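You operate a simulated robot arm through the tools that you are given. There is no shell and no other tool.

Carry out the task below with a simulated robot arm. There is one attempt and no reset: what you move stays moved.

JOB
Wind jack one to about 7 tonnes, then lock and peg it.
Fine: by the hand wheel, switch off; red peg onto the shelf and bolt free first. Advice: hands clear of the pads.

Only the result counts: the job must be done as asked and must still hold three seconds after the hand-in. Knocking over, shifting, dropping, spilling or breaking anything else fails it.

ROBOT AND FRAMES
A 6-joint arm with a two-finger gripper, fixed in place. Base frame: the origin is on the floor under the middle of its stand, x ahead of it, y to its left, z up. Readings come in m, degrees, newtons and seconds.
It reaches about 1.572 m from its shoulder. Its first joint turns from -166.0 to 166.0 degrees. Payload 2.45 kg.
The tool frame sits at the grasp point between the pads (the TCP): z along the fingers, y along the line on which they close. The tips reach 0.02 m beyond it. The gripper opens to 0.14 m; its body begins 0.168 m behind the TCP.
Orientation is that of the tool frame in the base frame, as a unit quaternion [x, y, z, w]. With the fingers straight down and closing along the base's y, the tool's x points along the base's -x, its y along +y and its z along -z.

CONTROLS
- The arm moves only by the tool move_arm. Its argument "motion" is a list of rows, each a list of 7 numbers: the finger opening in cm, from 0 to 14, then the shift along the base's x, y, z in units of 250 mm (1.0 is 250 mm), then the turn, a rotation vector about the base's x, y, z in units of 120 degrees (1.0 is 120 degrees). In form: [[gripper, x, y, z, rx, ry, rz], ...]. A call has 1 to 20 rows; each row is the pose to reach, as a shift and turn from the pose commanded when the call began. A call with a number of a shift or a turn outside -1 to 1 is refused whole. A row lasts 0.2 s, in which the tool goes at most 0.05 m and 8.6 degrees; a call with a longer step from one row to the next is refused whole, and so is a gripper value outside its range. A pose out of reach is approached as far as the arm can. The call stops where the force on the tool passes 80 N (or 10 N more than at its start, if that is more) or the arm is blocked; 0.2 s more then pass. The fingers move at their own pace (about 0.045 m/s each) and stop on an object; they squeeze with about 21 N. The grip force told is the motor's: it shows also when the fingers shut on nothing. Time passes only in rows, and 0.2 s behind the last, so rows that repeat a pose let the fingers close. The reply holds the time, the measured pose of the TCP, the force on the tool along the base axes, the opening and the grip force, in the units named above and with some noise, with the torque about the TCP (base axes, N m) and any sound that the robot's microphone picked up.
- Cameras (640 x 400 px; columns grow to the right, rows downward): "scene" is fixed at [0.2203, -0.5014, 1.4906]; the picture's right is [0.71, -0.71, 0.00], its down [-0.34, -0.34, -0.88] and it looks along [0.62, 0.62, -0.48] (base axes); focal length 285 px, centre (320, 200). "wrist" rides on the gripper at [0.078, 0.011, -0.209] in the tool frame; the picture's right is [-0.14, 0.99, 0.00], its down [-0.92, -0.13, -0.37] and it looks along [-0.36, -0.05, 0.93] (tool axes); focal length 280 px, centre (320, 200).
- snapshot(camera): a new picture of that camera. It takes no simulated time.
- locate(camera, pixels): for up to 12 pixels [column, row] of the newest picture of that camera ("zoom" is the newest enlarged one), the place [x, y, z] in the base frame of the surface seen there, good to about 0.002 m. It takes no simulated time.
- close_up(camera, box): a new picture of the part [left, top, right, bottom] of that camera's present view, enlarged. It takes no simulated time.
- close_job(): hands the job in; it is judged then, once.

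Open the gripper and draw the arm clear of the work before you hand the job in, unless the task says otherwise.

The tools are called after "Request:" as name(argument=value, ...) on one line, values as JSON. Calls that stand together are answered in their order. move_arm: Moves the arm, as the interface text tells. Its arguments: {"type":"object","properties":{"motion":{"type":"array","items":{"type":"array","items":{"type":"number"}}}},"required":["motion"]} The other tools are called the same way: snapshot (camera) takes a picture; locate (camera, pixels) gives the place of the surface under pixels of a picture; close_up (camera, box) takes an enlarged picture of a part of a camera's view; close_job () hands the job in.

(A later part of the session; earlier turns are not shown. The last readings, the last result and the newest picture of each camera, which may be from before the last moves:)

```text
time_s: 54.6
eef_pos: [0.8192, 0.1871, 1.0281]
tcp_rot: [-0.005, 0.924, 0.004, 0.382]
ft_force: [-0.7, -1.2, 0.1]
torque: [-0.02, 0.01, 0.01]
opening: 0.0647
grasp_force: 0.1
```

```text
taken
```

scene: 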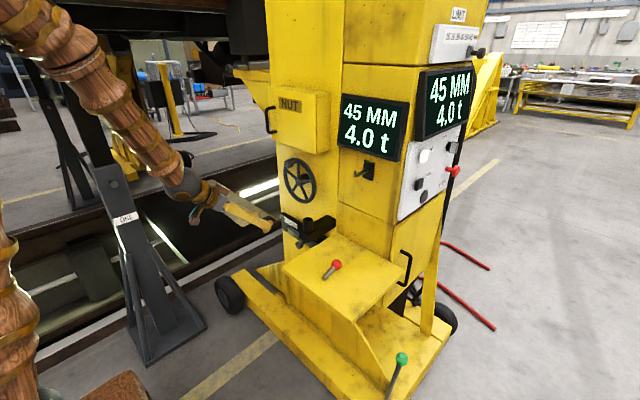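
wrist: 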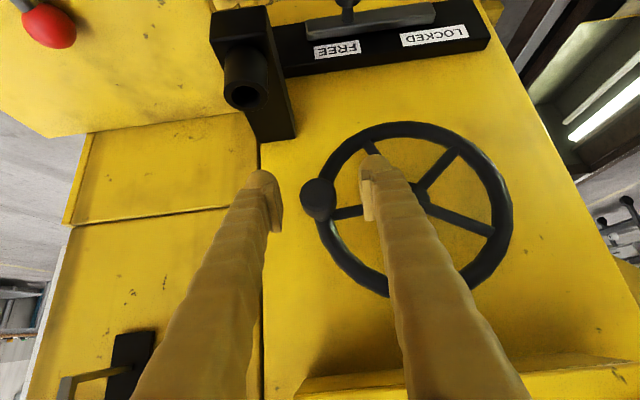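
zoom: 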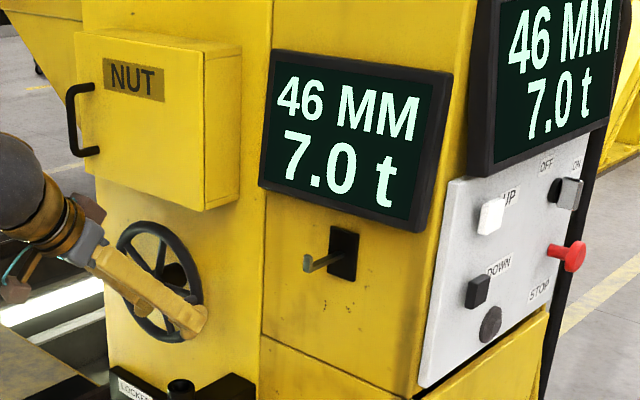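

The reading holds at 7.0 t with the knob free. I back away along the tool axis and drop down in front of the bolt.

Request:
move_arm(motion=[[6.5, -0.06, 0, 0.06, 0, 0, 0], [6.5, -0.16, 0, 0.16, 0, 0, 0], [6.5, -0.28, 0, 0.24, 0, 0, 0], [6.5, -0.42, 0.02, 0.22, 0, 0, 0], [6.5, -0.54, 0.06, 0.14, 0, 0, 0], [6.5, -0.6, 0.12, 0.02, 0, 0, 0], [6.5, -0.6, 0.18, -0.12, 0, 0, 0], [6.5, -0.6, 0.24, -0.26, 0, 0, 0], [6.5, -0.6, 0.25, -0.4, 0, 0, 0]])

Request:
snapshot(camera="wrist")

Request:
close_up(camera="scene", box=[240, 80, 480, 220])

```text
time_s: 56.6
eef_pos: [0.6712, 0.2457, 0.925]
tcp_rot: [-0.005, 0.924, 0.003, 0.382]
ft_force: [0.1, 0.2, 0.7]
torque: [-0.03, 0.01, 0.02]
opening: 0.0651
grasp_force: 0.1
```

```text
taken
```

wrist: 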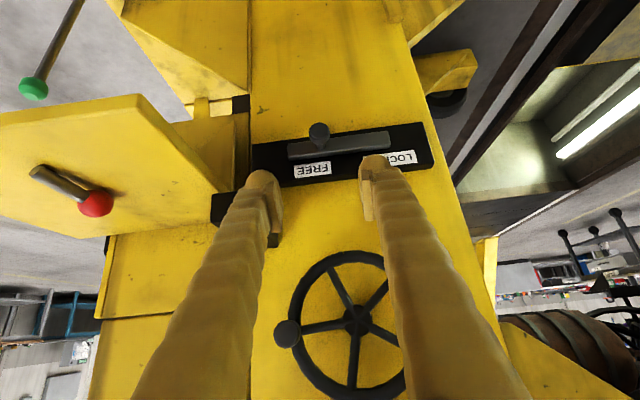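

```text
2.67 times, centred on (360, 150) of scene
```

zoom: 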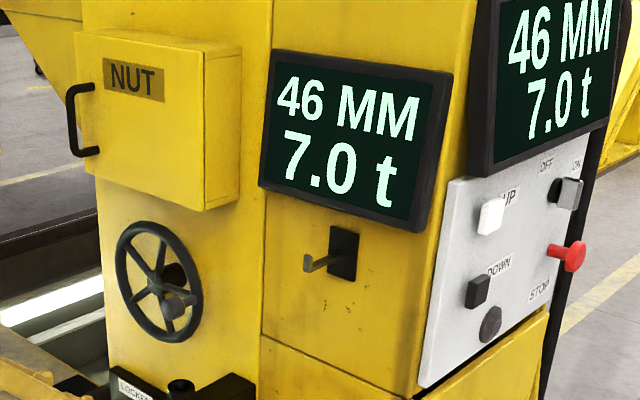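

Still 7.0 t. The bolt knob is at (319,130) in the wrist view; I move in over it (y≈0.249) as before.

Request:
move_arm(motion=[[6.5, 0.09, 0.006, -0.11, 0, 0, 0], [6.5, 0.19, 0.013, -0.23, 0, 0, 0], [6.5, 0.29, 0.013, -0.35, 0, 0, 0], [6.5, 0.39, 0.013, -0.46, 0, 0, 0], [6.5, 0.49, 0.013, -0.56, 0, 0, 0], [6.5, 0.58, 0.013, -0.65, 0, 0, 0], [6.5, 0.65, 0.013, -0.719, 0, 0, 0], [6.5, 0.65, 0.013, -0.719, 0, 0, 0]])

Request:
snapshot(camera="wrist")

```text
time_s: 58.4
eef_pos: [0.8305, 0.2504, 0.7481]
tcp_rot: [-0.004, 0.924, 0.003, 0.383]
ft_force: [-0.1, 0.2, 0.5]
torque: [0.02, 0.03, -0.01]
opening: 0.0648
grasp_force: 0.0
```

```text
taken
```

wrist: 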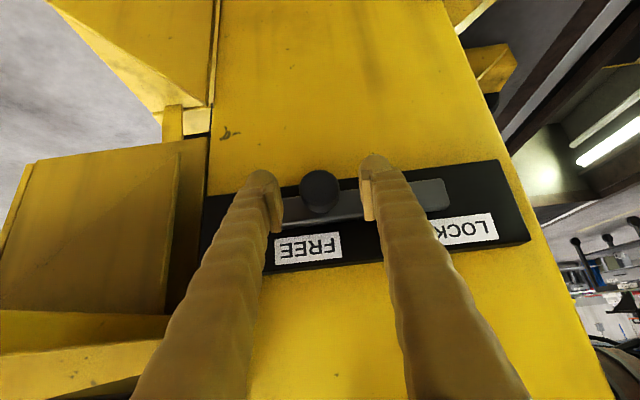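

The knob (320,190) is between the pads. I close on it and slide it toward LOCKED (+y).

Request:
move_arm(motion=[[4.5, 0, 0, 0, 0, 0, 0], [2.5, 0, 0, 0, 0, 0, 0], [2, 0, 0, 0, 0, 0, 0], [2, 0, 0, 0, 0, 0, 0], [2, 0, 0, 0, 0, 0, 0], [2, 0, 0.03, 0, 0, 0, 0], [2, 0, 0.07, 0, 0, 0, 0], [2, 0, 0.11, 0, 0, 0, 0], [2, 0, 0.15, 0, 0, 0, 0], [2, 0, 0.185, 0, 0, 0, 0]])

Request:
snapshot(camera="wrist")

```text
time_s: 60.6
eef_pos: [0.8314, 0.2963, 0.7464]
tcp_rot: [-0.005, 0.924, 0.003, 0.381]
ft_force: [-42.3, 2.2, 24.4]
torque: [0.07, 0.24, -0.02]
opening: 0.0293
grasp_force: 44.7
```

```text
taken
```

wrist: 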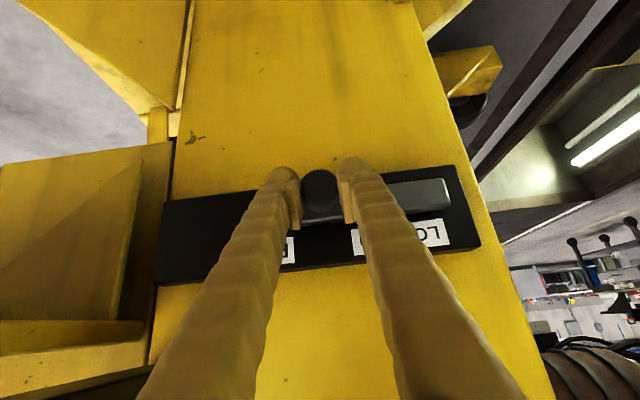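

The bolt moved back to y≈0.296 (it began at ≈0.299). I push on in small steps to its LOCKED stop.

Request:
move_arm(motion=[[2, -0.004, 0.012, 0.004, 0, 0, 0], [2, -0.004, 0.024, 0.004, 0, 0, 0], [2, -0.004, 0.036, 0.004, 0, 0, 0], [2, -0.004, 0.05, 0.004, 0, 0, 0]])

Request:
snapshot(camera="wrist")

```text
time_s: 61.5
eef_pos: [0.8312, 0.3001, 0.7487]
tcp_rot: [-0.001, 0.924, 0.001, 0.383]
ft_force: [-0.8, -11.8, 2.8]
torque: [-0.28, -0.15, -0.15]
opening: 0.0296
grasp_force: 45.4
stopped in row 4: the force on the tool passed its limit at 90 N (the readings are from after the stop); the commanded pose is now the measured one
```

```text
taken
```

wrist: 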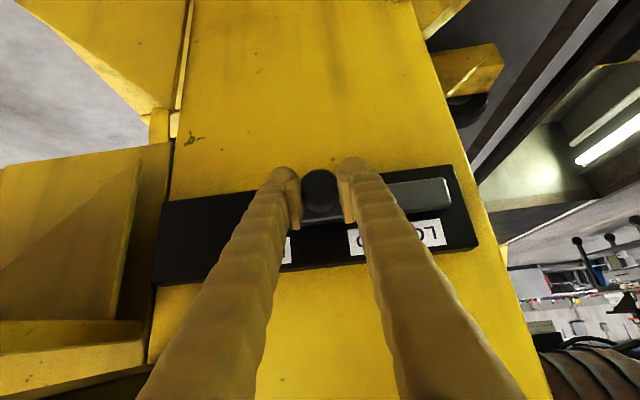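

It hit the +y stop at y≈0.300: the bolt is fully LOCKED. I release, back away and check bolt and display.

Request:
move_arm(motion=[[4, 0, 0, 0, 0, 0, 0], [6, 0, 0, 0, 0, 0, 0], [6.5, 0, 0, 0, 0, 0, 0], [6.5, -0.06, 0, 0.06, 0, 0, 0], [6.5, -0.16, -0.0, 0.16, 0, 0, 0], [6.5, -0.28, -0.03, 0.29, 0, 0, 0], [6.5, -0.4, -0.06, 0.42, 0, 0, 0], [6.5, -0.5, -0.1, 0.55, 0, 0, 0], [6.5, -0.6, -0.14, 0.7, 0, 0, 0]])

Request:
snapshot(camera="wrist")

Request:
snapshot(camera="scene")

Request:
close_up(camera="scene", box=[260, 80, 480, 280])

```text
time_s: 63.5
eef_pos: [0.6813, 0.2667, 0.9222]
tcp_rot: [-0.001, 0.925, 0.001, 0.381]
ft_force: [-0.4, 0.2, -0.1]
torque: [0.0, -0.03, 0.0]
opening: 0.065
grasp_force: 0.0
```

```text
taken
```

wrist: 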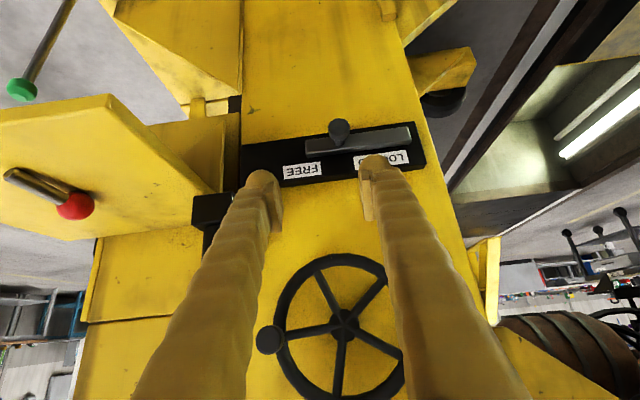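

```text
taken
```

scene: 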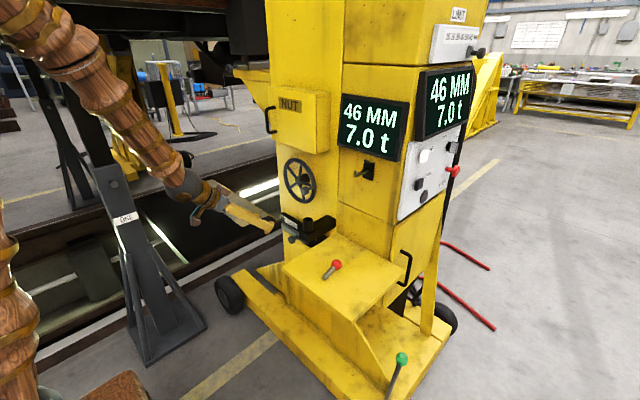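

```text
2.00 times, centred on (370, 180) of scene
```

zoom: 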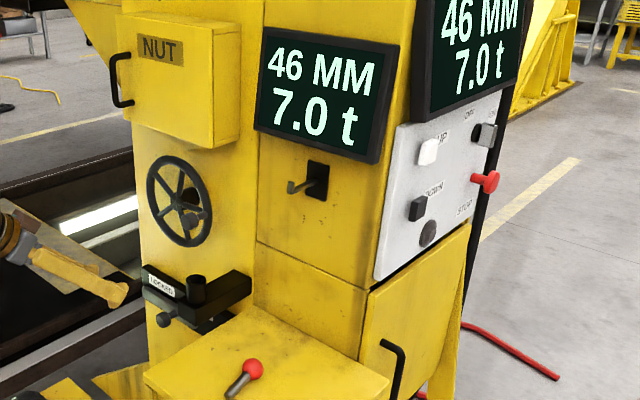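

Bolt is locked and the display still shows 7.0 t. Now the peg: I locate ball, stem and end on the shelf, and the boss bore.

Request:
close_up(camera="scene", box=[300, 240, 370, 290])

Request:
locate(camera="zoom", pixels=[[338, 220], [300, 265], [270, 295], [245, 325], [230, 340], [320, 245]])

Request:
locate(camera="wrist", pixels=[[75, 205], [60, 198], [40, 187], [20, 178], [10, 173]])

```text
8.00 times, centred on (335, 265) of scene
```

zoom: 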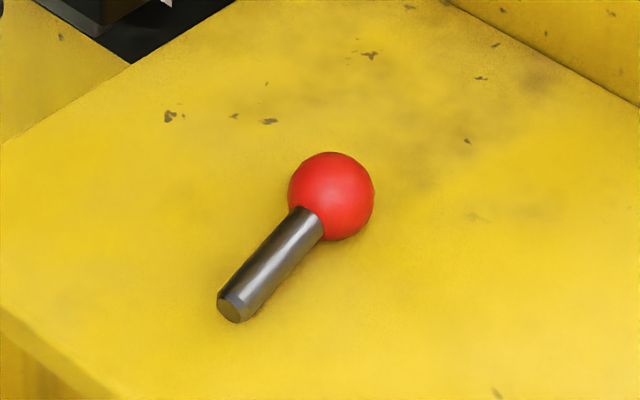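

```text
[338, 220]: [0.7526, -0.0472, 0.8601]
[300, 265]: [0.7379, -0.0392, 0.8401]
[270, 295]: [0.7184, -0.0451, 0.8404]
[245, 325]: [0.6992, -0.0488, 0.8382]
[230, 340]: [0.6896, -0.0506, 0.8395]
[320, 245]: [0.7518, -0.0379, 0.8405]
```

```text
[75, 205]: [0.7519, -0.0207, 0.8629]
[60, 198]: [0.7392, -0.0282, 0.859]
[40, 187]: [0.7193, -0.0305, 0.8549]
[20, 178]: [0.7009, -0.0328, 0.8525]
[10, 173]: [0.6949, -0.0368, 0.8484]
```

I take points right on the ball, stem and end in the enlarged view.

Request:
locate(camera="zoom", pixels=[[332, 195], [290, 235], [270, 262], [245, 285], [232, 308], [325, 160], [365, 195]])

Request:
close_up(camera="scene", box=[275, 195, 345, 245])

Request:
locate(camera="zoom", pixels=[[310, 170], [285, 165], [330, 165], [310, 150], [307, 182]])

```text
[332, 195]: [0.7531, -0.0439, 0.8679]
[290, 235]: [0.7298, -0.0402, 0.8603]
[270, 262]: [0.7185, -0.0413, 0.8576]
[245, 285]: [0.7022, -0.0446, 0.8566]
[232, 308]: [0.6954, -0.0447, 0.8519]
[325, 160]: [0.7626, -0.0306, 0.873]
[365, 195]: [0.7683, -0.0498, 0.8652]
```

```text
8.00 times, centred on (310, 220) of scene
```

zoom: 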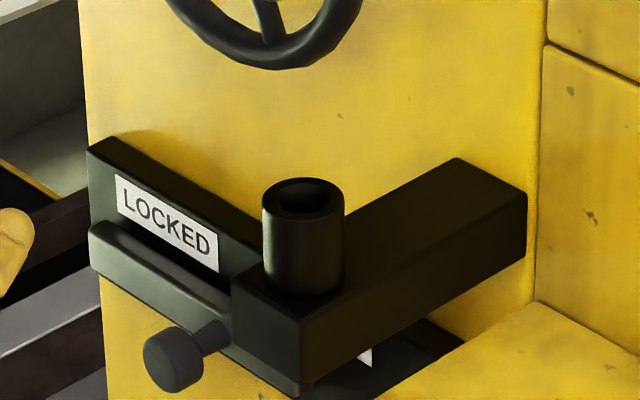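

```text
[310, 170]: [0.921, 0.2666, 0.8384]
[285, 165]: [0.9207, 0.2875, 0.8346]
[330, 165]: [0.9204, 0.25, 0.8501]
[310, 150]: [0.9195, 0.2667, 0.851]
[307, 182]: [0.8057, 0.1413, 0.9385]
```

The peg has a flat end; ball centre ≈(0.7625,−0.036,0.857), stem lying toward −x (azimuth ≈186°). To stand it upright later I need the tool nearly horizontal at the boss, so I test that this pose is reachable first.

Request:
move_arm(motion=[[6.5, -0.02, -0.06, 0.08, 0, -0.05, 0], [6.5, -0.04, -0.14, 0.16, 0, -0.11, 0], [6.5, -0.06, -0.24, 0.24, 0, -0.17, 0], [6.5, -0.06, -0.34, 0.31, 0, -0.23, 0], [6.5, -0.04, -0.44, 0.31, 0, -0.29, 0], [6.5, 0.0, -0.5, 0.31, 0, -0.34, 0], [6.5, 0.07, -0.55, 0.31, 0, -0.375, 0]])

Request:
snapshot(camera="scene")

Request:
snapshot(camera="wrist")

```text
time_s: 65.1
eef_pos: [0.7646, 0.1749, 1.0359]
tcp_rot: [-0.012, 0.715, -0.02, 0.698]
ft_force: [0.3, 0.3, 0.1]
torque: [-0.03, 0.0, 0.0]
opening: 0.0649
grasp_force: 0.0
out of reach, approached as far as the arm can: row 3, 4, 5, 6, 7
```

```text
taken
```

scene: 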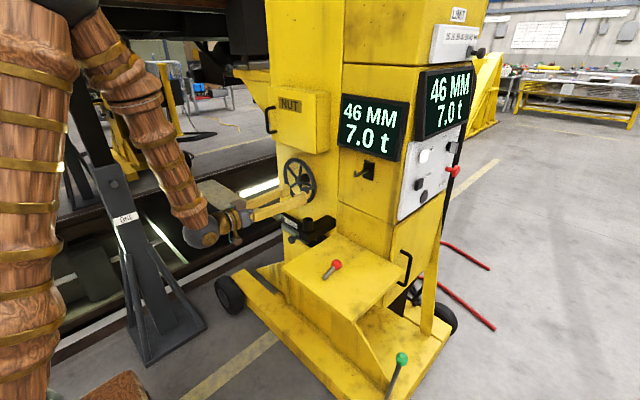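

```text
taken
```

wrist: 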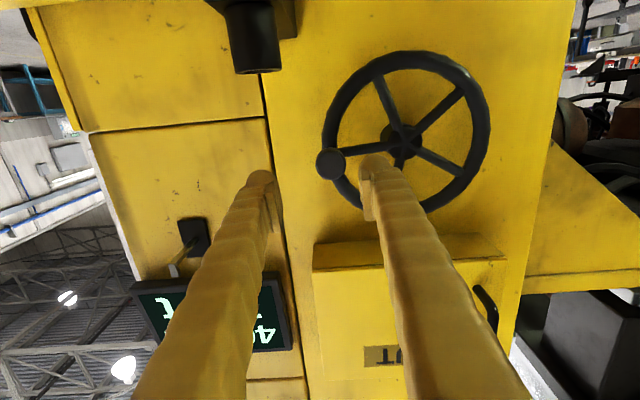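

Horizontal tool is only reachable from x≳0.76 here, and the wheel's crank knob now sits beside the boss at (0.818,0.184,1.026), so I must keep clear of it. I back up and away first, then will come straight down on the peg.

Request:
move_arm(motion=[[6.5, -0.02, 0, 0.12, 0, 0, 0], [6.5, -0.05, 0, 0.26, 0, 0, 0], [6.5, -0.09, 0, 0.41, 0, 0, 0], [6.5, -0.13, 0, 0.56, 0, 0, 0], [6.5, -0.17, 0, 0.71, 0, 0, 0], [6.5, -0.21, 0, 0.86, 0, 0, 0], [6.5, -0.25, 0, 1.0, 0, 0, 0]])

Request:
move_arm(motion=[[6.5, 0, 0, 0, 0, 0.0615, 0], [6.5, 0, 0, 0.02, 0, 0.123, 0], [6.5, 0, 0, 0.04, 0, 0.1845, 0], [6.5, 0, 0, 0.06, 0, 0.246, 0], [6.5, 0, 0, 0.06, 0, 0.3075, 0], [6.5, 0, 0, 0.06, 0, 0.369, 0], [6.5, 0, 0, 0.06, 0, 0.4305, 0], [6.5, 0, 0, 0.06, 0, 0.492, 0], [6.5, 0, 0, 0.06, 0, 0.5535, 0], [6.5, 0, 0, 0.06, 0, 0.615, 0], [6.5, 0, 0, 0.06, 0, 0.6765, 0], [6.5, 0, 0, 0.06, 0, 0.7375, 0]])

Request:
snapshot(camera="wrist")

Request:
snapshot(camera="scene")

```text
time_s: 66.7
eef_pos: [0.7022, 0.1694, 1.2865]
tcp_rot: [-0.012, 0.716, -0.02, 0.698]
ft_force: [0.0, 0.4, 0.7]
torque: [-0.02, 0.01, -0.01]
opening: 0.0646
grasp_force: 0.1
```

```text
time_s: 69.3
eef_pos: [0.7028, 0.1706, 1.3021]
tcp_rot: [-0.023, 1.0, -0.006, -0.001]
ft_force: [0.3, -0.6, 0.4]
torque: [0.02, -0.08, -0.02]
opening: 0.0652
grasp_force: 0.0
```

```text
taken
```

wrist: 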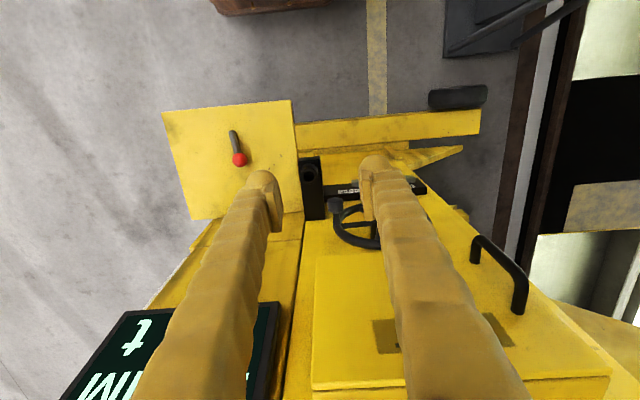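

```text
taken
```

scene: 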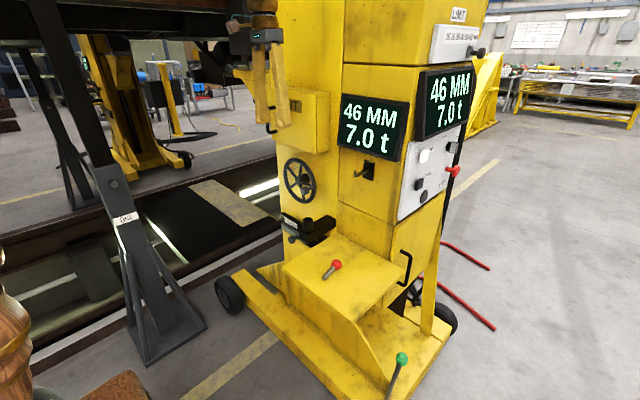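

The gripper now points straight down with a clear top view: peg ball at (240,159), stem to (232,133), boss bore at (310,170). I locate these from above.

Request:
close_up(camera="wrist", box=[210, 110, 350, 230])

Request:
locate(camera="wrist", pixels=[[240, 159], [236, 148], [233, 138], [232, 132], [310, 169], [303, 169], [318, 169], [310, 162], [310, 177], [336, 205]])

```text
3.33 times, centred on (280, 170) of wrist
```

zoom: 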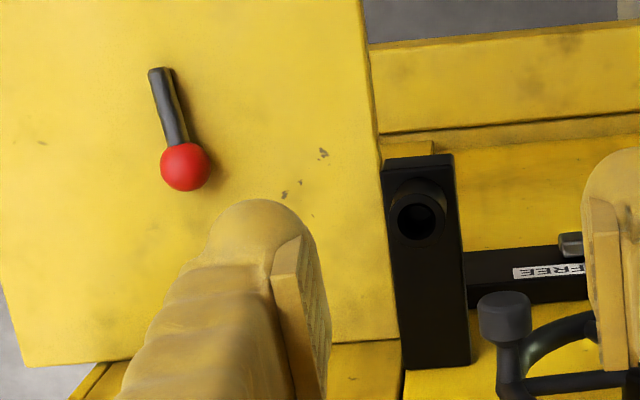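

```text
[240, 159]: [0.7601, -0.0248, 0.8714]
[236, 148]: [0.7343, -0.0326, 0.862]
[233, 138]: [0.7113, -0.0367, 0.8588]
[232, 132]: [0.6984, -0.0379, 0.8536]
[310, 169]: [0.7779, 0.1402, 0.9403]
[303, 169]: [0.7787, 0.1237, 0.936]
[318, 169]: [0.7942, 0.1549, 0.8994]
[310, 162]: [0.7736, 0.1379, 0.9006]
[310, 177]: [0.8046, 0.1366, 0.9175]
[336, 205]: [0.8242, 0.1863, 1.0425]
```

Ball centre ≈(0.763,−0.033,0.857), stem azimuth ≈187°. I translate above the peg with a small yaw, then descend part way.

Request:
move_arm(motion=[[6.5, 0.04, -0.16, 0, 0, 0, 0.008], [6.5, 0.09, -0.32, 0, 0, 0, 0.016], [6.5, 0.14, -0.48, 0, 0, 0, 0.024], [6.5, 0.19, -0.64, -0.02, 0, 0, 0.032], [6.5, 0.235, -0.8, -0.06, 0, 0, 0.037], [6.5, 0.235, -0.816, -0.2, 0, 0, 0.037], [6.5, 0.235, -0.816, -0.38, 0, 0, 0.037], [6.5, 0.235, -0.816, -0.56, 0, 0, 0.037], [6.5, 0.235, -0.816, -0.74, 0, 0, 0.037], [6.5, 0.235, -0.816, -0.92, 0, 0, 0.037]])

Request:
snapshot(camera="wrist")

Request:
snapshot(camera="scene")

```text
time_s: 71.5
eef_pos: [0.7647, -0.031, 1.0745]
tcp_rot: [-0.061, 0.998, -0.007, 0.001]
ft_force: [0.1, -0.2, -0.2]
torque: [-0.05, 0.01, 0.01]
opening: 0.0651
grasp_force: 0.0
```

```text
taken
```

wrist: 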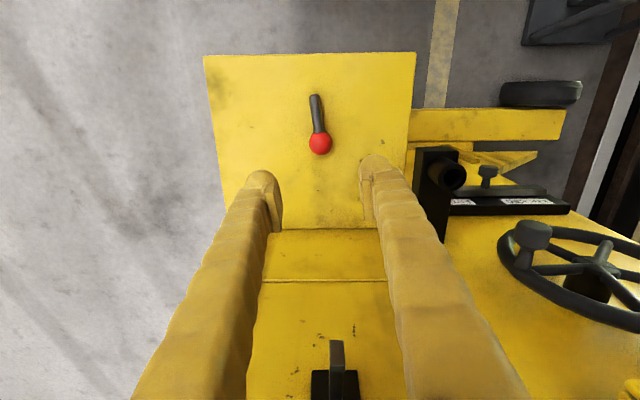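

```text
taken
```

scene: 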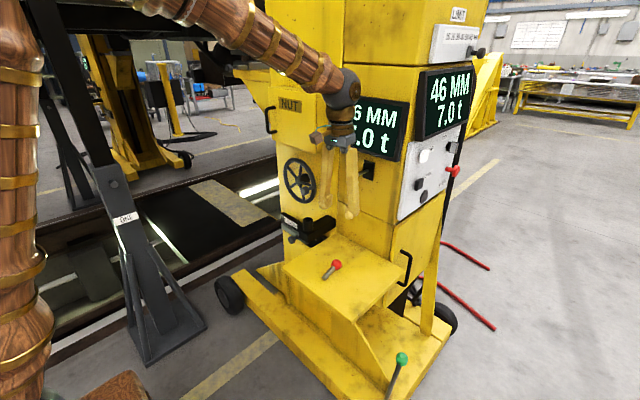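

Straight above the peg now: ball at (320,143), stem to (315,98). I locate the ball and the boss bore again from this closer view.

Request:
locate(camera="wrist", pixels=[[320, 143], [320, 150], [318, 125], [316, 110], [315, 98]])

Request:
close_up(camera="wrist", box=[410, 140, 490, 200])

Request:
locate(camera="zoom", pixels=[[240, 270], [440, 270], [340, 190], [340, 370], [330, 280], [260, 230], [420, 320]])

```text
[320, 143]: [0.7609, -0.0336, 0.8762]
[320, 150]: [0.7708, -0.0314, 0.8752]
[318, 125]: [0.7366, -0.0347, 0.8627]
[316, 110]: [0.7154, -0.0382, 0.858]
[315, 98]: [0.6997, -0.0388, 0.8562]
```

```text
6.67 times, centred on (450, 170) of wrist
```

zoom: 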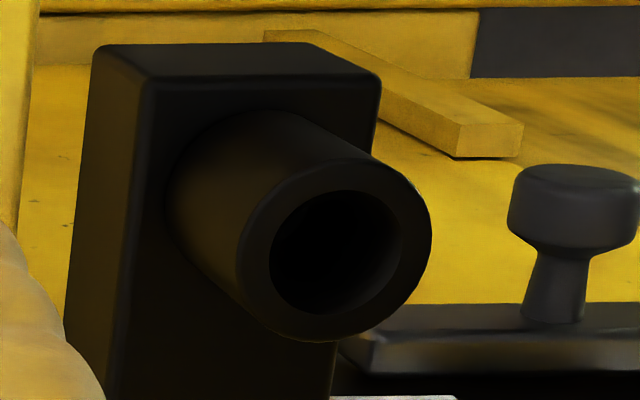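

```text
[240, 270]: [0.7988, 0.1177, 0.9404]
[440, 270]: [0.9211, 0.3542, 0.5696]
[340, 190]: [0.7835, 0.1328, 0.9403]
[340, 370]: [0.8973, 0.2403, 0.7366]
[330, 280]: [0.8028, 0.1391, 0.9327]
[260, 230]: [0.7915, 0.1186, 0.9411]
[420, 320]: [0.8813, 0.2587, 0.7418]
```

I take four points on the boss's top ring to get the bore centre.

Request:
locate(camera="zoom", pixels=[[255, 262], [417, 240], [348, 175], [318, 328], [290, 190], [400, 300], [265, 305], [400, 195]])

```text
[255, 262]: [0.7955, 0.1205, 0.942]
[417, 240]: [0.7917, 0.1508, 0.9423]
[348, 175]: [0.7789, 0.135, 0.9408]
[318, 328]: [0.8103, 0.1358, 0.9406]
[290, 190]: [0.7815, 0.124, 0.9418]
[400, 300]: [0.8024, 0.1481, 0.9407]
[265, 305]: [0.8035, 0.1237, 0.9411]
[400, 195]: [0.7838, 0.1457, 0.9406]
```

Bore centre ≈(0.7935,0.1355), top at z≈0.941, bore ≈25 mm wide. I descend over the ball with the fingers astride it to TCP z≈0.867.

Request:
move_arm(motion=[[6.5, -0.004, -0.012, -0.16, 0, 0, 0], [6.5, -0.004, -0.012, -0.33, 0, 0, 0], [6.5, -0.004, -0.012, -0.5, 0, 0, 0], [6.5, -0.004, -0.012, -0.66, 0, 0, 0], [6.5, -0.004, -0.012, -0.77, 0, 0, 0], [6.5, -0.004, -0.012, -0.825, 0, 0, 0], [6.5, -0.004, -0.012, -0.825, 0, 0, 0]])

Request:
snapshot(camera="wrist")

Request:
close_up(camera="scene", box=[290, 210, 390, 290])

```text
time_s: 73.1
eef_pos: [0.7611, -0.0356, 0.8637]
tcp_rot: [-0.061, 0.998, -0.006, 0.0]
ft_force: [0.6, 0.2, 0.5]
torque: [0.02, 0.01, 0.01]
opening: 0.0651
grasp_force: 0.0
```

```text
taken
```

wrist: 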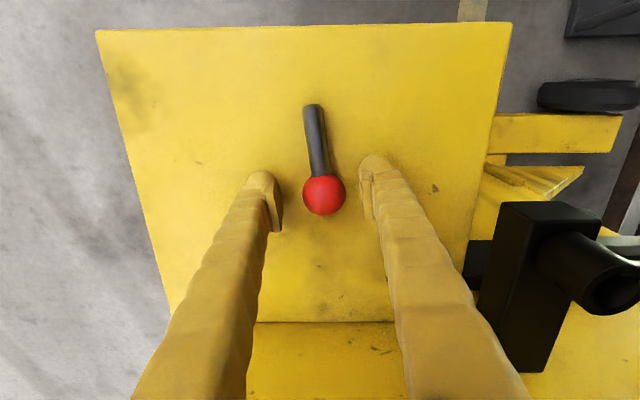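

```text
5.00 times, centred on (340, 250) of scene
```

zoom: 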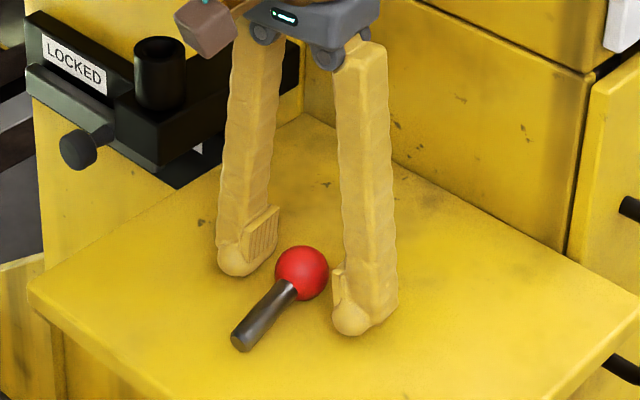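

The ball (323,195) sits at the grasp point and nothing touches. I close on it.

Request:
move_arm(motion=[[5, 0, 0, 0, 0, 0, 0], [3.6, 0, 0, 0, 0, 0, 0], [2.5, 0, 0, 0, 0, 0, 0], [2, 0, 0, 0, 0, 0, 0], [2, 0, 0, 0, 0, 0, 0]])

Request:
move_arm(motion=[[2, 0, 0, 0.06, 0, 0, 0], [2, 0, 0, 0.16, 0, 0, 0], [2, 0, 0, 0.3, 0, 0, 0], [2, 0, 0, 0.45, 0, 0, 0]])

Request:
snapshot(camera="wrist")

Request:
close_up(camera="scene", box=[290, 170, 410, 270])

```text
time_s: 74.3
eef_pos: [0.7618, -0.0354, 0.8635]
tcp_rot: [-0.061, 0.998, -0.006, 0.0]
ft_force: [0.5, 0.1, 1.5]
torque: [0.0, 0.0, -0.01]
opening: 0.0329
grasp_force: 20.7
```

```text
time_s: 75.3
eef_pos: [0.7622, -0.035, 0.975]
tcp_rot: [-0.061, 0.998, -0.006, 0.0]
ft_force: [-0.1, 0.3, -1.2]
torque: [0.02, 0.01, 0.01]
opening: 0.0333
grasp_force: 20.9
```

```text
taken
```

wrist: 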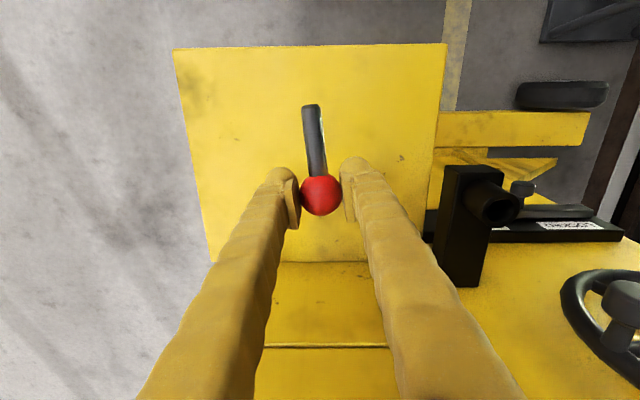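

```text
4.00 times, centred on (350, 220) of scene
```

zoom: 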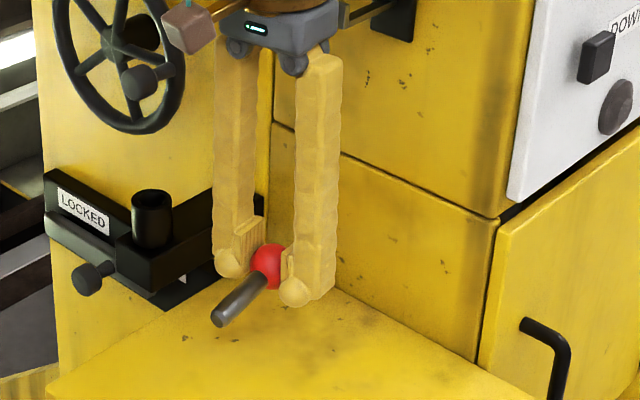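

The peg is held near-horizontal. I measure its axis in the grip before turning it upright.

Request:
locate(camera="wrist", pixels=[[321, 194], [317, 165], [315, 145], [312, 125], [311, 110]])

Request:
locate(camera="zoom", pixels=[[268, 262], [250, 290], [238, 300], [226, 312], [218, 318]])

```text
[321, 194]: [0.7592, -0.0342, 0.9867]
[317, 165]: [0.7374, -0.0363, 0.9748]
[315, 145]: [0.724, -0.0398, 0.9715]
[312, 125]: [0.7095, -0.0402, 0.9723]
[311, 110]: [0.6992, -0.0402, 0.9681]
```

```text
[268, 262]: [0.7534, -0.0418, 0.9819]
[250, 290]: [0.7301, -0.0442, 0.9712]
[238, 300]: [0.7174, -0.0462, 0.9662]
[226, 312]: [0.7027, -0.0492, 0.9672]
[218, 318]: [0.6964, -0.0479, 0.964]
```

The stem lies 79° from vertical at azimuth ≈186°. I raise to z≈1.10 and yaw +24°, so that the later pitch keeps the fingers away from the crank knob and off the arm's singular plane.

Request:
move_arm(motion=[[2, -0.01, 0.03, 0.15, 0, 0, 0], [2, -0.02, 0.08, 0.3, 0, 0, 0.03], [2, -0.04, 0.14, 0.42, 0, 0, 0.09], [2, -0.06, 0.2, 0.5, 0, 0, 0.15], [2, -0.08, 0.26, 0.52, 0, 0, 0.2], [2, -0.08, 0.3, 0.52, 0, 0, 0.2]])

Request:
snapshot(camera="scene")

```text
time_s: 76.7
eef_pos: [0.7395, 0.0386, 1.1082]
tcp_rot: [-0.268, 0.963, -0.005, 0.001]
ft_force: [-0.1, -0.2, -1.6]
torque: [-0.02, 0.0, -0.03]
opening: 0.0331
grasp_force: 21.1
```

```text
taken
```

scene: 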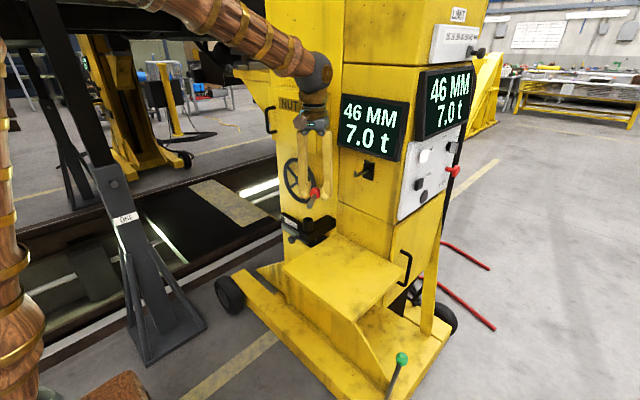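

Yaw is now 31°. I pitch the tool up about its closing axis by 79° in steps so the stem hangs vertical.

Request:
move_arm(motion=[[2, 0, 0, 0, 0.0329, -0.057, 0], [2, 0, 0, 0, 0.0658, -0.114, 0], [2, 0, 0, 0, 0.0987, -0.171, 0], [2, 0, 0, 0, 0.1316, -0.228, 0], [2, 0, 0, 0, 0.1645, -0.285, 0], [2, 0, 0, 0, 0.1974, -0.342, 0]])

Request:
snapshot(camera="scene")

Request:
snapshot(camera="wrist")

```text
time_s: 78.1
eef_pos: [0.7409, 0.0382, 1.1084]
tcp_rot: [-0.243, 0.882, 0.095, 0.391]
ft_force: [0.5, 0.1, -1.3]
torque: [-0.02, -0.01, -0.02]
opening: 0.0332
grasp_force: 20.8
```

```text
taken
```

scene: 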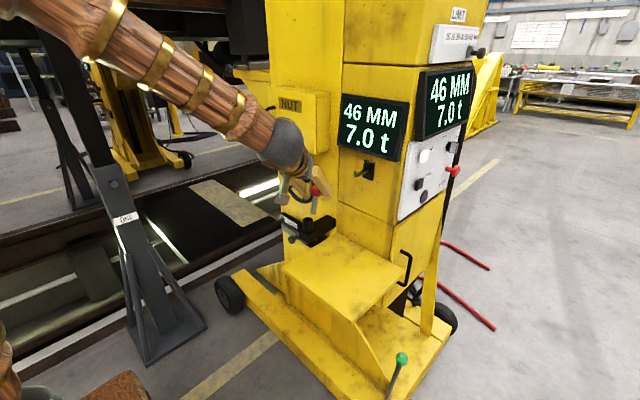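

```text
taken
```

wrist: 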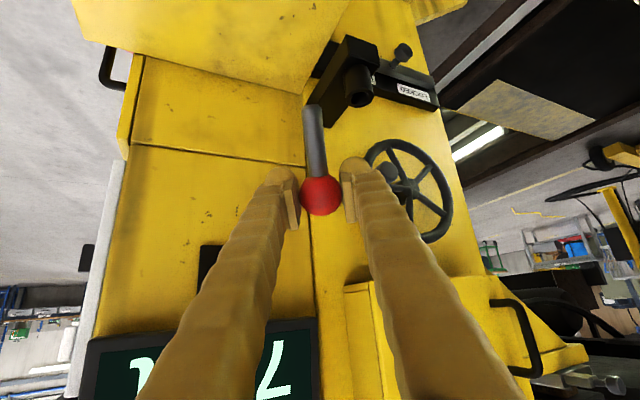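

All fine so far (pitch ≈43°). I continue with the remaining ~32°.

Request:
move_arm(motion=[[2, 0, 0, 0, 0.0329, -0.057, 0], [2, 0, 0, 0, 0.0658, -0.114, 0], [2, 0, 0, 0, 0.0987, -0.171, 0], [2, 0, 0, 0, 0.1316, -0.228, 0]])

Request:
snapshot(camera="scene")

Request:
snapshot(camera="wrist")

Request:
close_up(camera="scene", box=[260, 150, 360, 240])

```text
time_s: 79.1
eef_pos: [0.7415, 0.0376, 1.1081]
tcp_rot: [-0.203, 0.743, 0.155, 0.618]
ft_force: [0.9, 0.8, -2.2]
torque: [-0.01, 0.02, 0.03]
opening: 0.0333
grasp_force: 20.8
```

```text
taken
```

scene: 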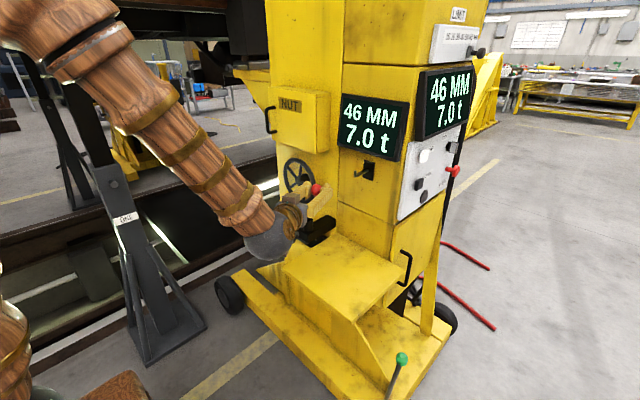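

```text
taken
```

wrist: 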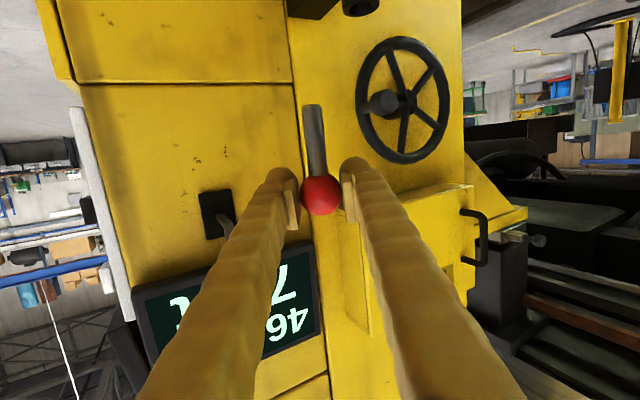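

```text
4.44 times, centred on (310, 195) of scene
```

zoom: 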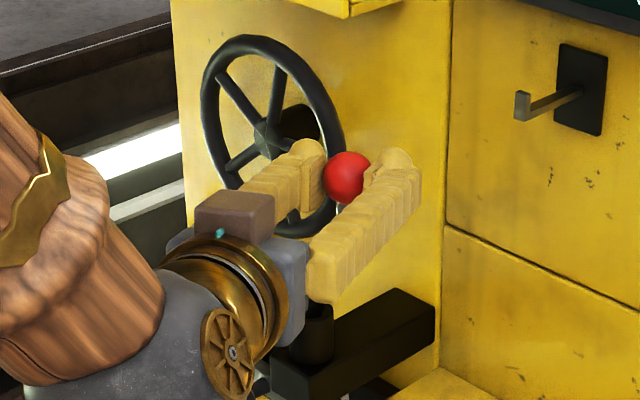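

The stem now points down with the tool almost horizontal (pitch ≈11°, yaw ≈29°). I measure the stem's verticality and tip position.

Request:
locate(camera="wrist", pixels=[[322, 194], [318, 165], [316, 145], [314, 125], [313, 108]])

Request:
close_up(camera="wrist", box=[260, 90, 380, 230])

```text
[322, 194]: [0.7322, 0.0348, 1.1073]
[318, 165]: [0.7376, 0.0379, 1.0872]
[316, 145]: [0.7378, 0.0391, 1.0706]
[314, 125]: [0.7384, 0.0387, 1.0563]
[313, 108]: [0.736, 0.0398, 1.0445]
```

```text
2.86 times, centred on (320, 160) of wrist
```

zoom: 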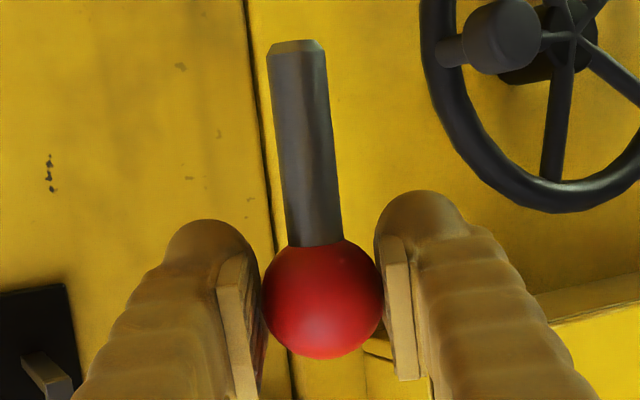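

The stem is within ~3° of vertical; tip ≈(0.7424,0.0434,1.038). I also locate the +y fingertip's outline to be sure of clearance from the crank knob.

Request:
locate(camera="zoom", pixels=[[425, 200], [455, 205], [400, 215], [480, 235], [430, 230], [205, 225], [295, 48], [320, 45], [275, 52], [500, 30]])

```text
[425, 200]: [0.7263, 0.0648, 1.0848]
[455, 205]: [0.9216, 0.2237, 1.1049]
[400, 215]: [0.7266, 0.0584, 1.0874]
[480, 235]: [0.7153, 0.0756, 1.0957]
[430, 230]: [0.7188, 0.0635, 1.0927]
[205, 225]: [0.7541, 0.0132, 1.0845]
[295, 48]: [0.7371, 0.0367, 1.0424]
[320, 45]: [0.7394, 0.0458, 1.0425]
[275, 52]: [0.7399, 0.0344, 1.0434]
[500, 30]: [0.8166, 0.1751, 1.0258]
```

Fingertip half-height is ≈23 mm, still clear of the crank knob. I carry the peg at this height to directly above the bore (shift +0.0515, +0.093).

Request:
move_arm(motion=[[2, 0.05, 0.09, 0, 0, 0, 0], [2, 0.1, 0.18, 0, 0, 0, 0], [2, 0.155, 0.28, 0, 0, 0, 0], [2, 0.206, 0.372, 0, 0, 0, 0], [2, 0.206, 0.372, 0, 0, 0, 0]])

Request:
snapshot(camera="wrist")

Request:
close_up(camera="scene", box=[260, 150, 360, 240])

```text
time_s: 80.3
eef_pos: [0.7917, 0.1322, 1.1068]
tcp_rot: [-0.203, 0.744, 0.155, 0.617]
ft_force: [-0.1, 0.7, -0.7]
torque: [-0.01, 0.02, -0.02]
opening: 0.0332
grasp_force: 21.1
```

```text
taken
```

wrist: 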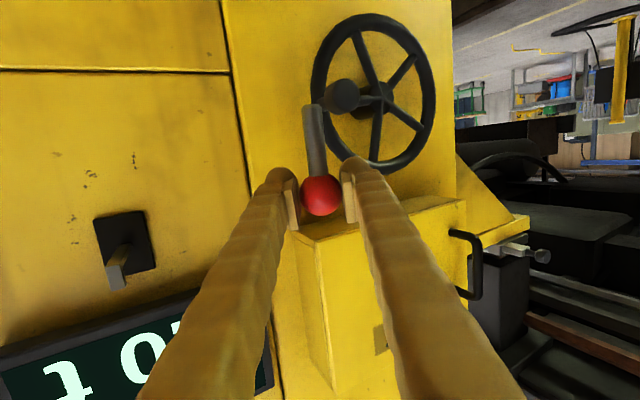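

```text
4.44 times, centred on (310, 195) of scene
```

zoom: 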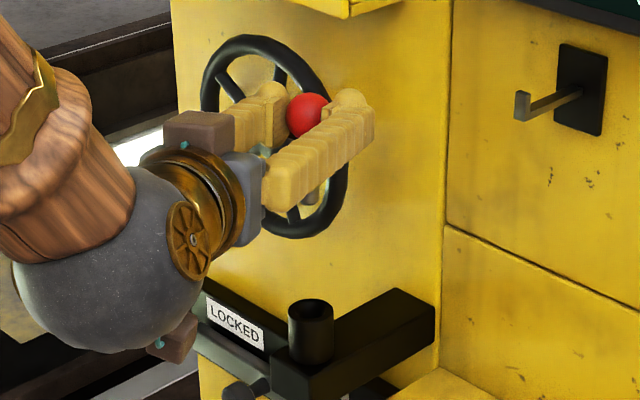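

The peg is above the boss and well clear of the crank knob (≈2 cm). I lower 8 cm, to bring the tip just above the bore.

Request:
move_arm(motion=[[2, 0, 0, -0.08, 0, 0, 0], [2, 0, 0, -0.16, 0, 0, 0], [2, 0, 0, -0.24, 0, 0, 0], [2, 0, 0, -0.31, 0, 0, 0], [2, 0, 0, -0.33, 0, 0, 0]])

Request:
snapshot(camera="wrist")

Request:
close_up(camera="scene", box=[280, 180, 340, 230])

```text
time_s: 81.5
eef_pos: [0.7937, 0.1329, 1.0254]
tcp_rot: [-0.203, 0.744, 0.155, 0.617]
ft_force: [0.2, -0.1, -0.2]
torque: [0.04, 0.0, -0.01]
opening: 0.0335
grasp_force: 20.7
```

```text
taken
```

wrist: 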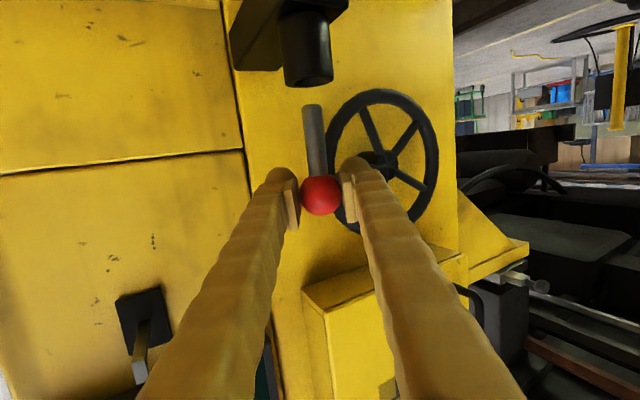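

```text
8.00 times, centred on (310, 205) of scene
```

zoom: 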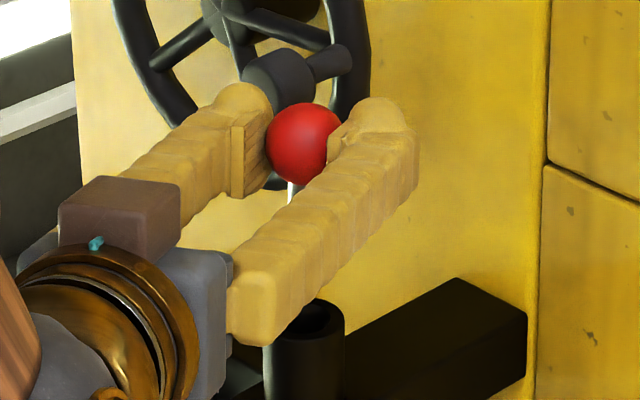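

I compare the stem tip (312,105) with the boss top (≈(308,82)) by locating both.

Request:
close_up(camera="wrist", box=[260, 20, 380, 130])

Request:
locate(camera="wrist", pixels=[[304, 107], [312, 107], [320, 107], [283, 78], [308, 82], [332, 75], [306, 60], [322, 194], [287, 84], [329, 82]])

```text
3.64 times, centred on (320, 75) of wrist
```

zoom: 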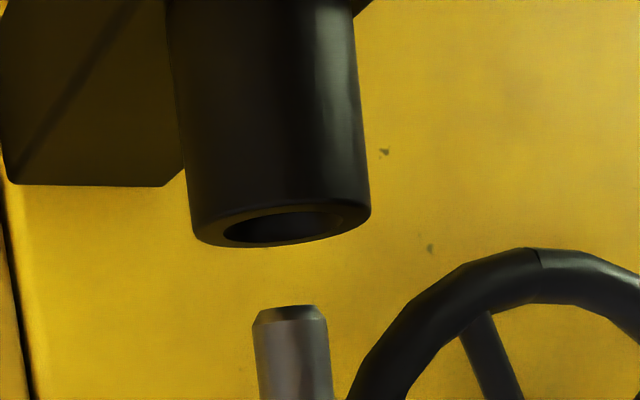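

```text
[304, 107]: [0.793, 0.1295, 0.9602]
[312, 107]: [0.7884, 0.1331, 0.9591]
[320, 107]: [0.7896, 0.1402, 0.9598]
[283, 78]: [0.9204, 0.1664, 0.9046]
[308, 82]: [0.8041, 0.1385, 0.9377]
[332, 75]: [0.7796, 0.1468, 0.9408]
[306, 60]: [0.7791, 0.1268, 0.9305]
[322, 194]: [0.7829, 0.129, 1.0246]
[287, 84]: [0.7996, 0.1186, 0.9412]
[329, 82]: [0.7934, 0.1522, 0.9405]
```

The tip centre (≈0.794,0.136) is right over the bore centre (0.7935,0.1355). I lower slowly into the bore, 3 cm first.

Request:
move_arm(motion=[[2, 0, 0, -0.03, 0, 0, 0], [2, 0, 0, -0.06, 0, 0, 0], [2, 0, 0, -0.09, 0, 0, 0], [2, 0, 0, -0.12, 0, 0, 0]])

Request:
close_up(camera="wrist", box=[250, 60, 390, 220])

Request:
close_up(camera="scene", box=[280, 180, 340, 230])

```text
time_s: 82.5
eef_pos: [0.7925, 0.1316, 0.9953]
tcp_rot: [-0.203, 0.745, 0.154, 0.617]
ft_force: [-1.8, -0.1, -2.3]
torque: [0.0, 0.08, 0.0]
opening: 0.0334
grasp_force: 20.9
```

```text
2.50 times, centred on (320, 140) of wrist
```

zoom: 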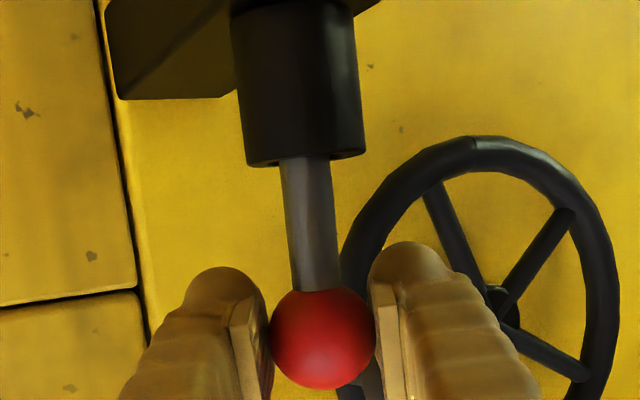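

```text
8.00 times, centred on (310, 205) of scene
```

zoom: 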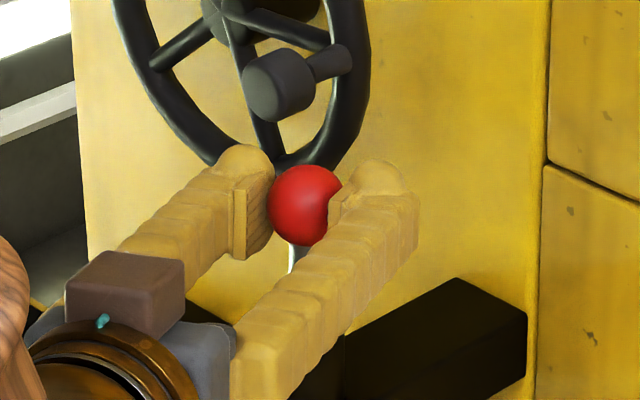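

The tip is in the bore with almost no side force. I continue lowering in 5 mm steps toward the seat.

Request:
move_arm(motion=[[2, 0, 0, -0.02, 0, 0, 0], [2, 0, 0, -0.04, 0, 0, 0], [2, 0, 0, -0.055, 0, 0, 0], [2, 0, 0, -0.065, 0, 0, 0]])

Request:
close_up(camera="wrist", box=[250, 60, 390, 220])

Request:
close_up(camera="scene", box=[280, 180, 340, 230])

```text
time_s: 83.5
eef_pos: [0.7943, 0.131, 0.9808]
tcp_rot: [-0.202, 0.746, 0.157, 0.615]
ft_force: [-3.2, -0.2, 0.1]
torque: [0.0, 0.13, 0.02]
opening: 0.0334
grasp_force: 21.0
```

```text
2.50 times, centred on (320, 140) of wrist
```

zoom: 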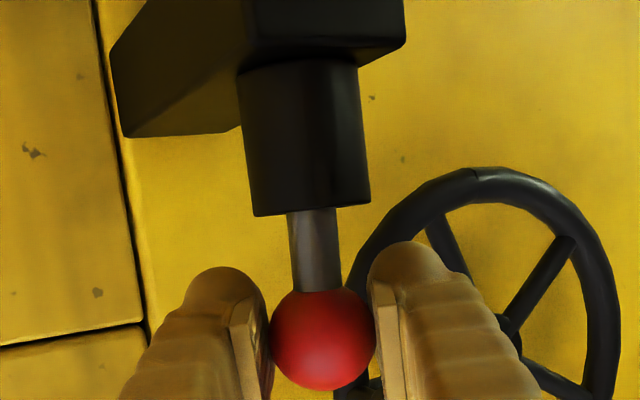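

```text
8.00 times, centred on (310, 205) of scene
```

zoom: 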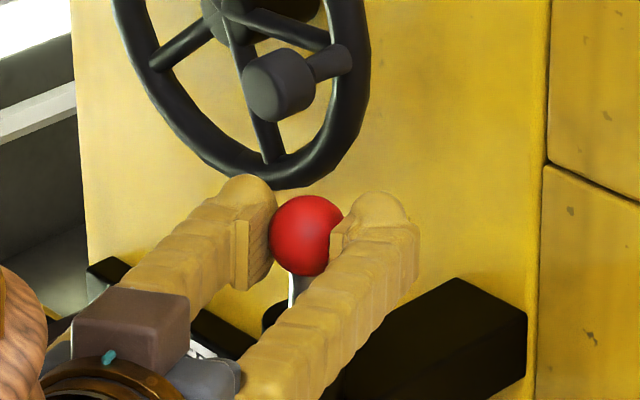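

Nearly seated (ball ≈0.983, seat ≈0.977). I lower the last millimetres until it bottoms.

Request:
move_arm(motion=[[2, 0, 0, -0.01, 0, 0, 0], [2, 0, 0, -0.02, 0, 0, 0], [2, 0, 0, -0.028, 0, 0, 0]])

Request:
close_up(camera="wrist", box=[250, 60, 390, 220])

```text
time_s: 84.3
eef_pos: [0.7941, 0.1314, 0.9763]
tcp_rot: [-0.202, 0.745, 0.16, 0.615]
ft_force: [-4.0, -1.0, 0.0]
torque: [-0.02, 0.13, 0.01]
opening: 0.0328
grasp_force: 21.0
out of reach, approached as far as the arm can: row 3
```

```text
2.50 times, centred on (320, 140) of wrist
```

zoom: 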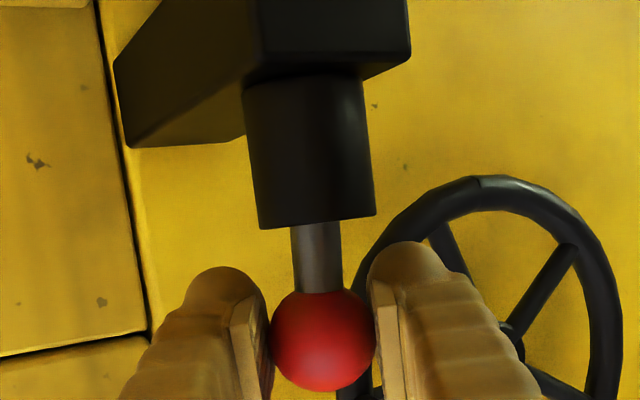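

The tool is at its reach limit at z≈0.976 with the stem deep in the bore. I open the fingers so the peg drops onto its seat.

Request:
move_arm(motion=[[3.6, 0, 0, 0, 0, 0, 0], [4.4, 0, 0, 0, 0, 0, 0], [5.2, 0, 0, 0, 0, 0, 0], [5.6, 0, 0, 0, 0, 0, 0], [5.6, 0, 0, 0, 0, 0, 0]])

Request:
snapshot(camera="wrist")

Request:
close_up(camera="scene", box=[280, 180, 340, 230])

```text
time_s: 85.5
eef_pos: [0.7943, 0.1298, 0.9758]
tcp_rot: [-0.201, 0.746, 0.159, 0.614]
ft_force: [0.9, -0.5, 0.5]
torque: [0.0, 0.01, 0.04]
opening: 0.0561
grasp_force: 0.0
```

```text
taken
```

wrist: 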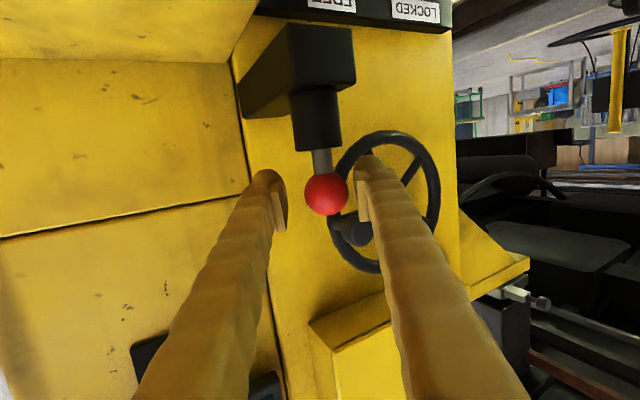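

```text
8.00 times, centred on (310, 205) of scene
```

zoom: 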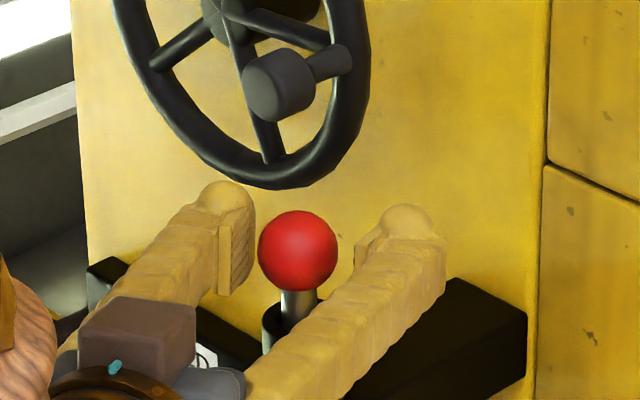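

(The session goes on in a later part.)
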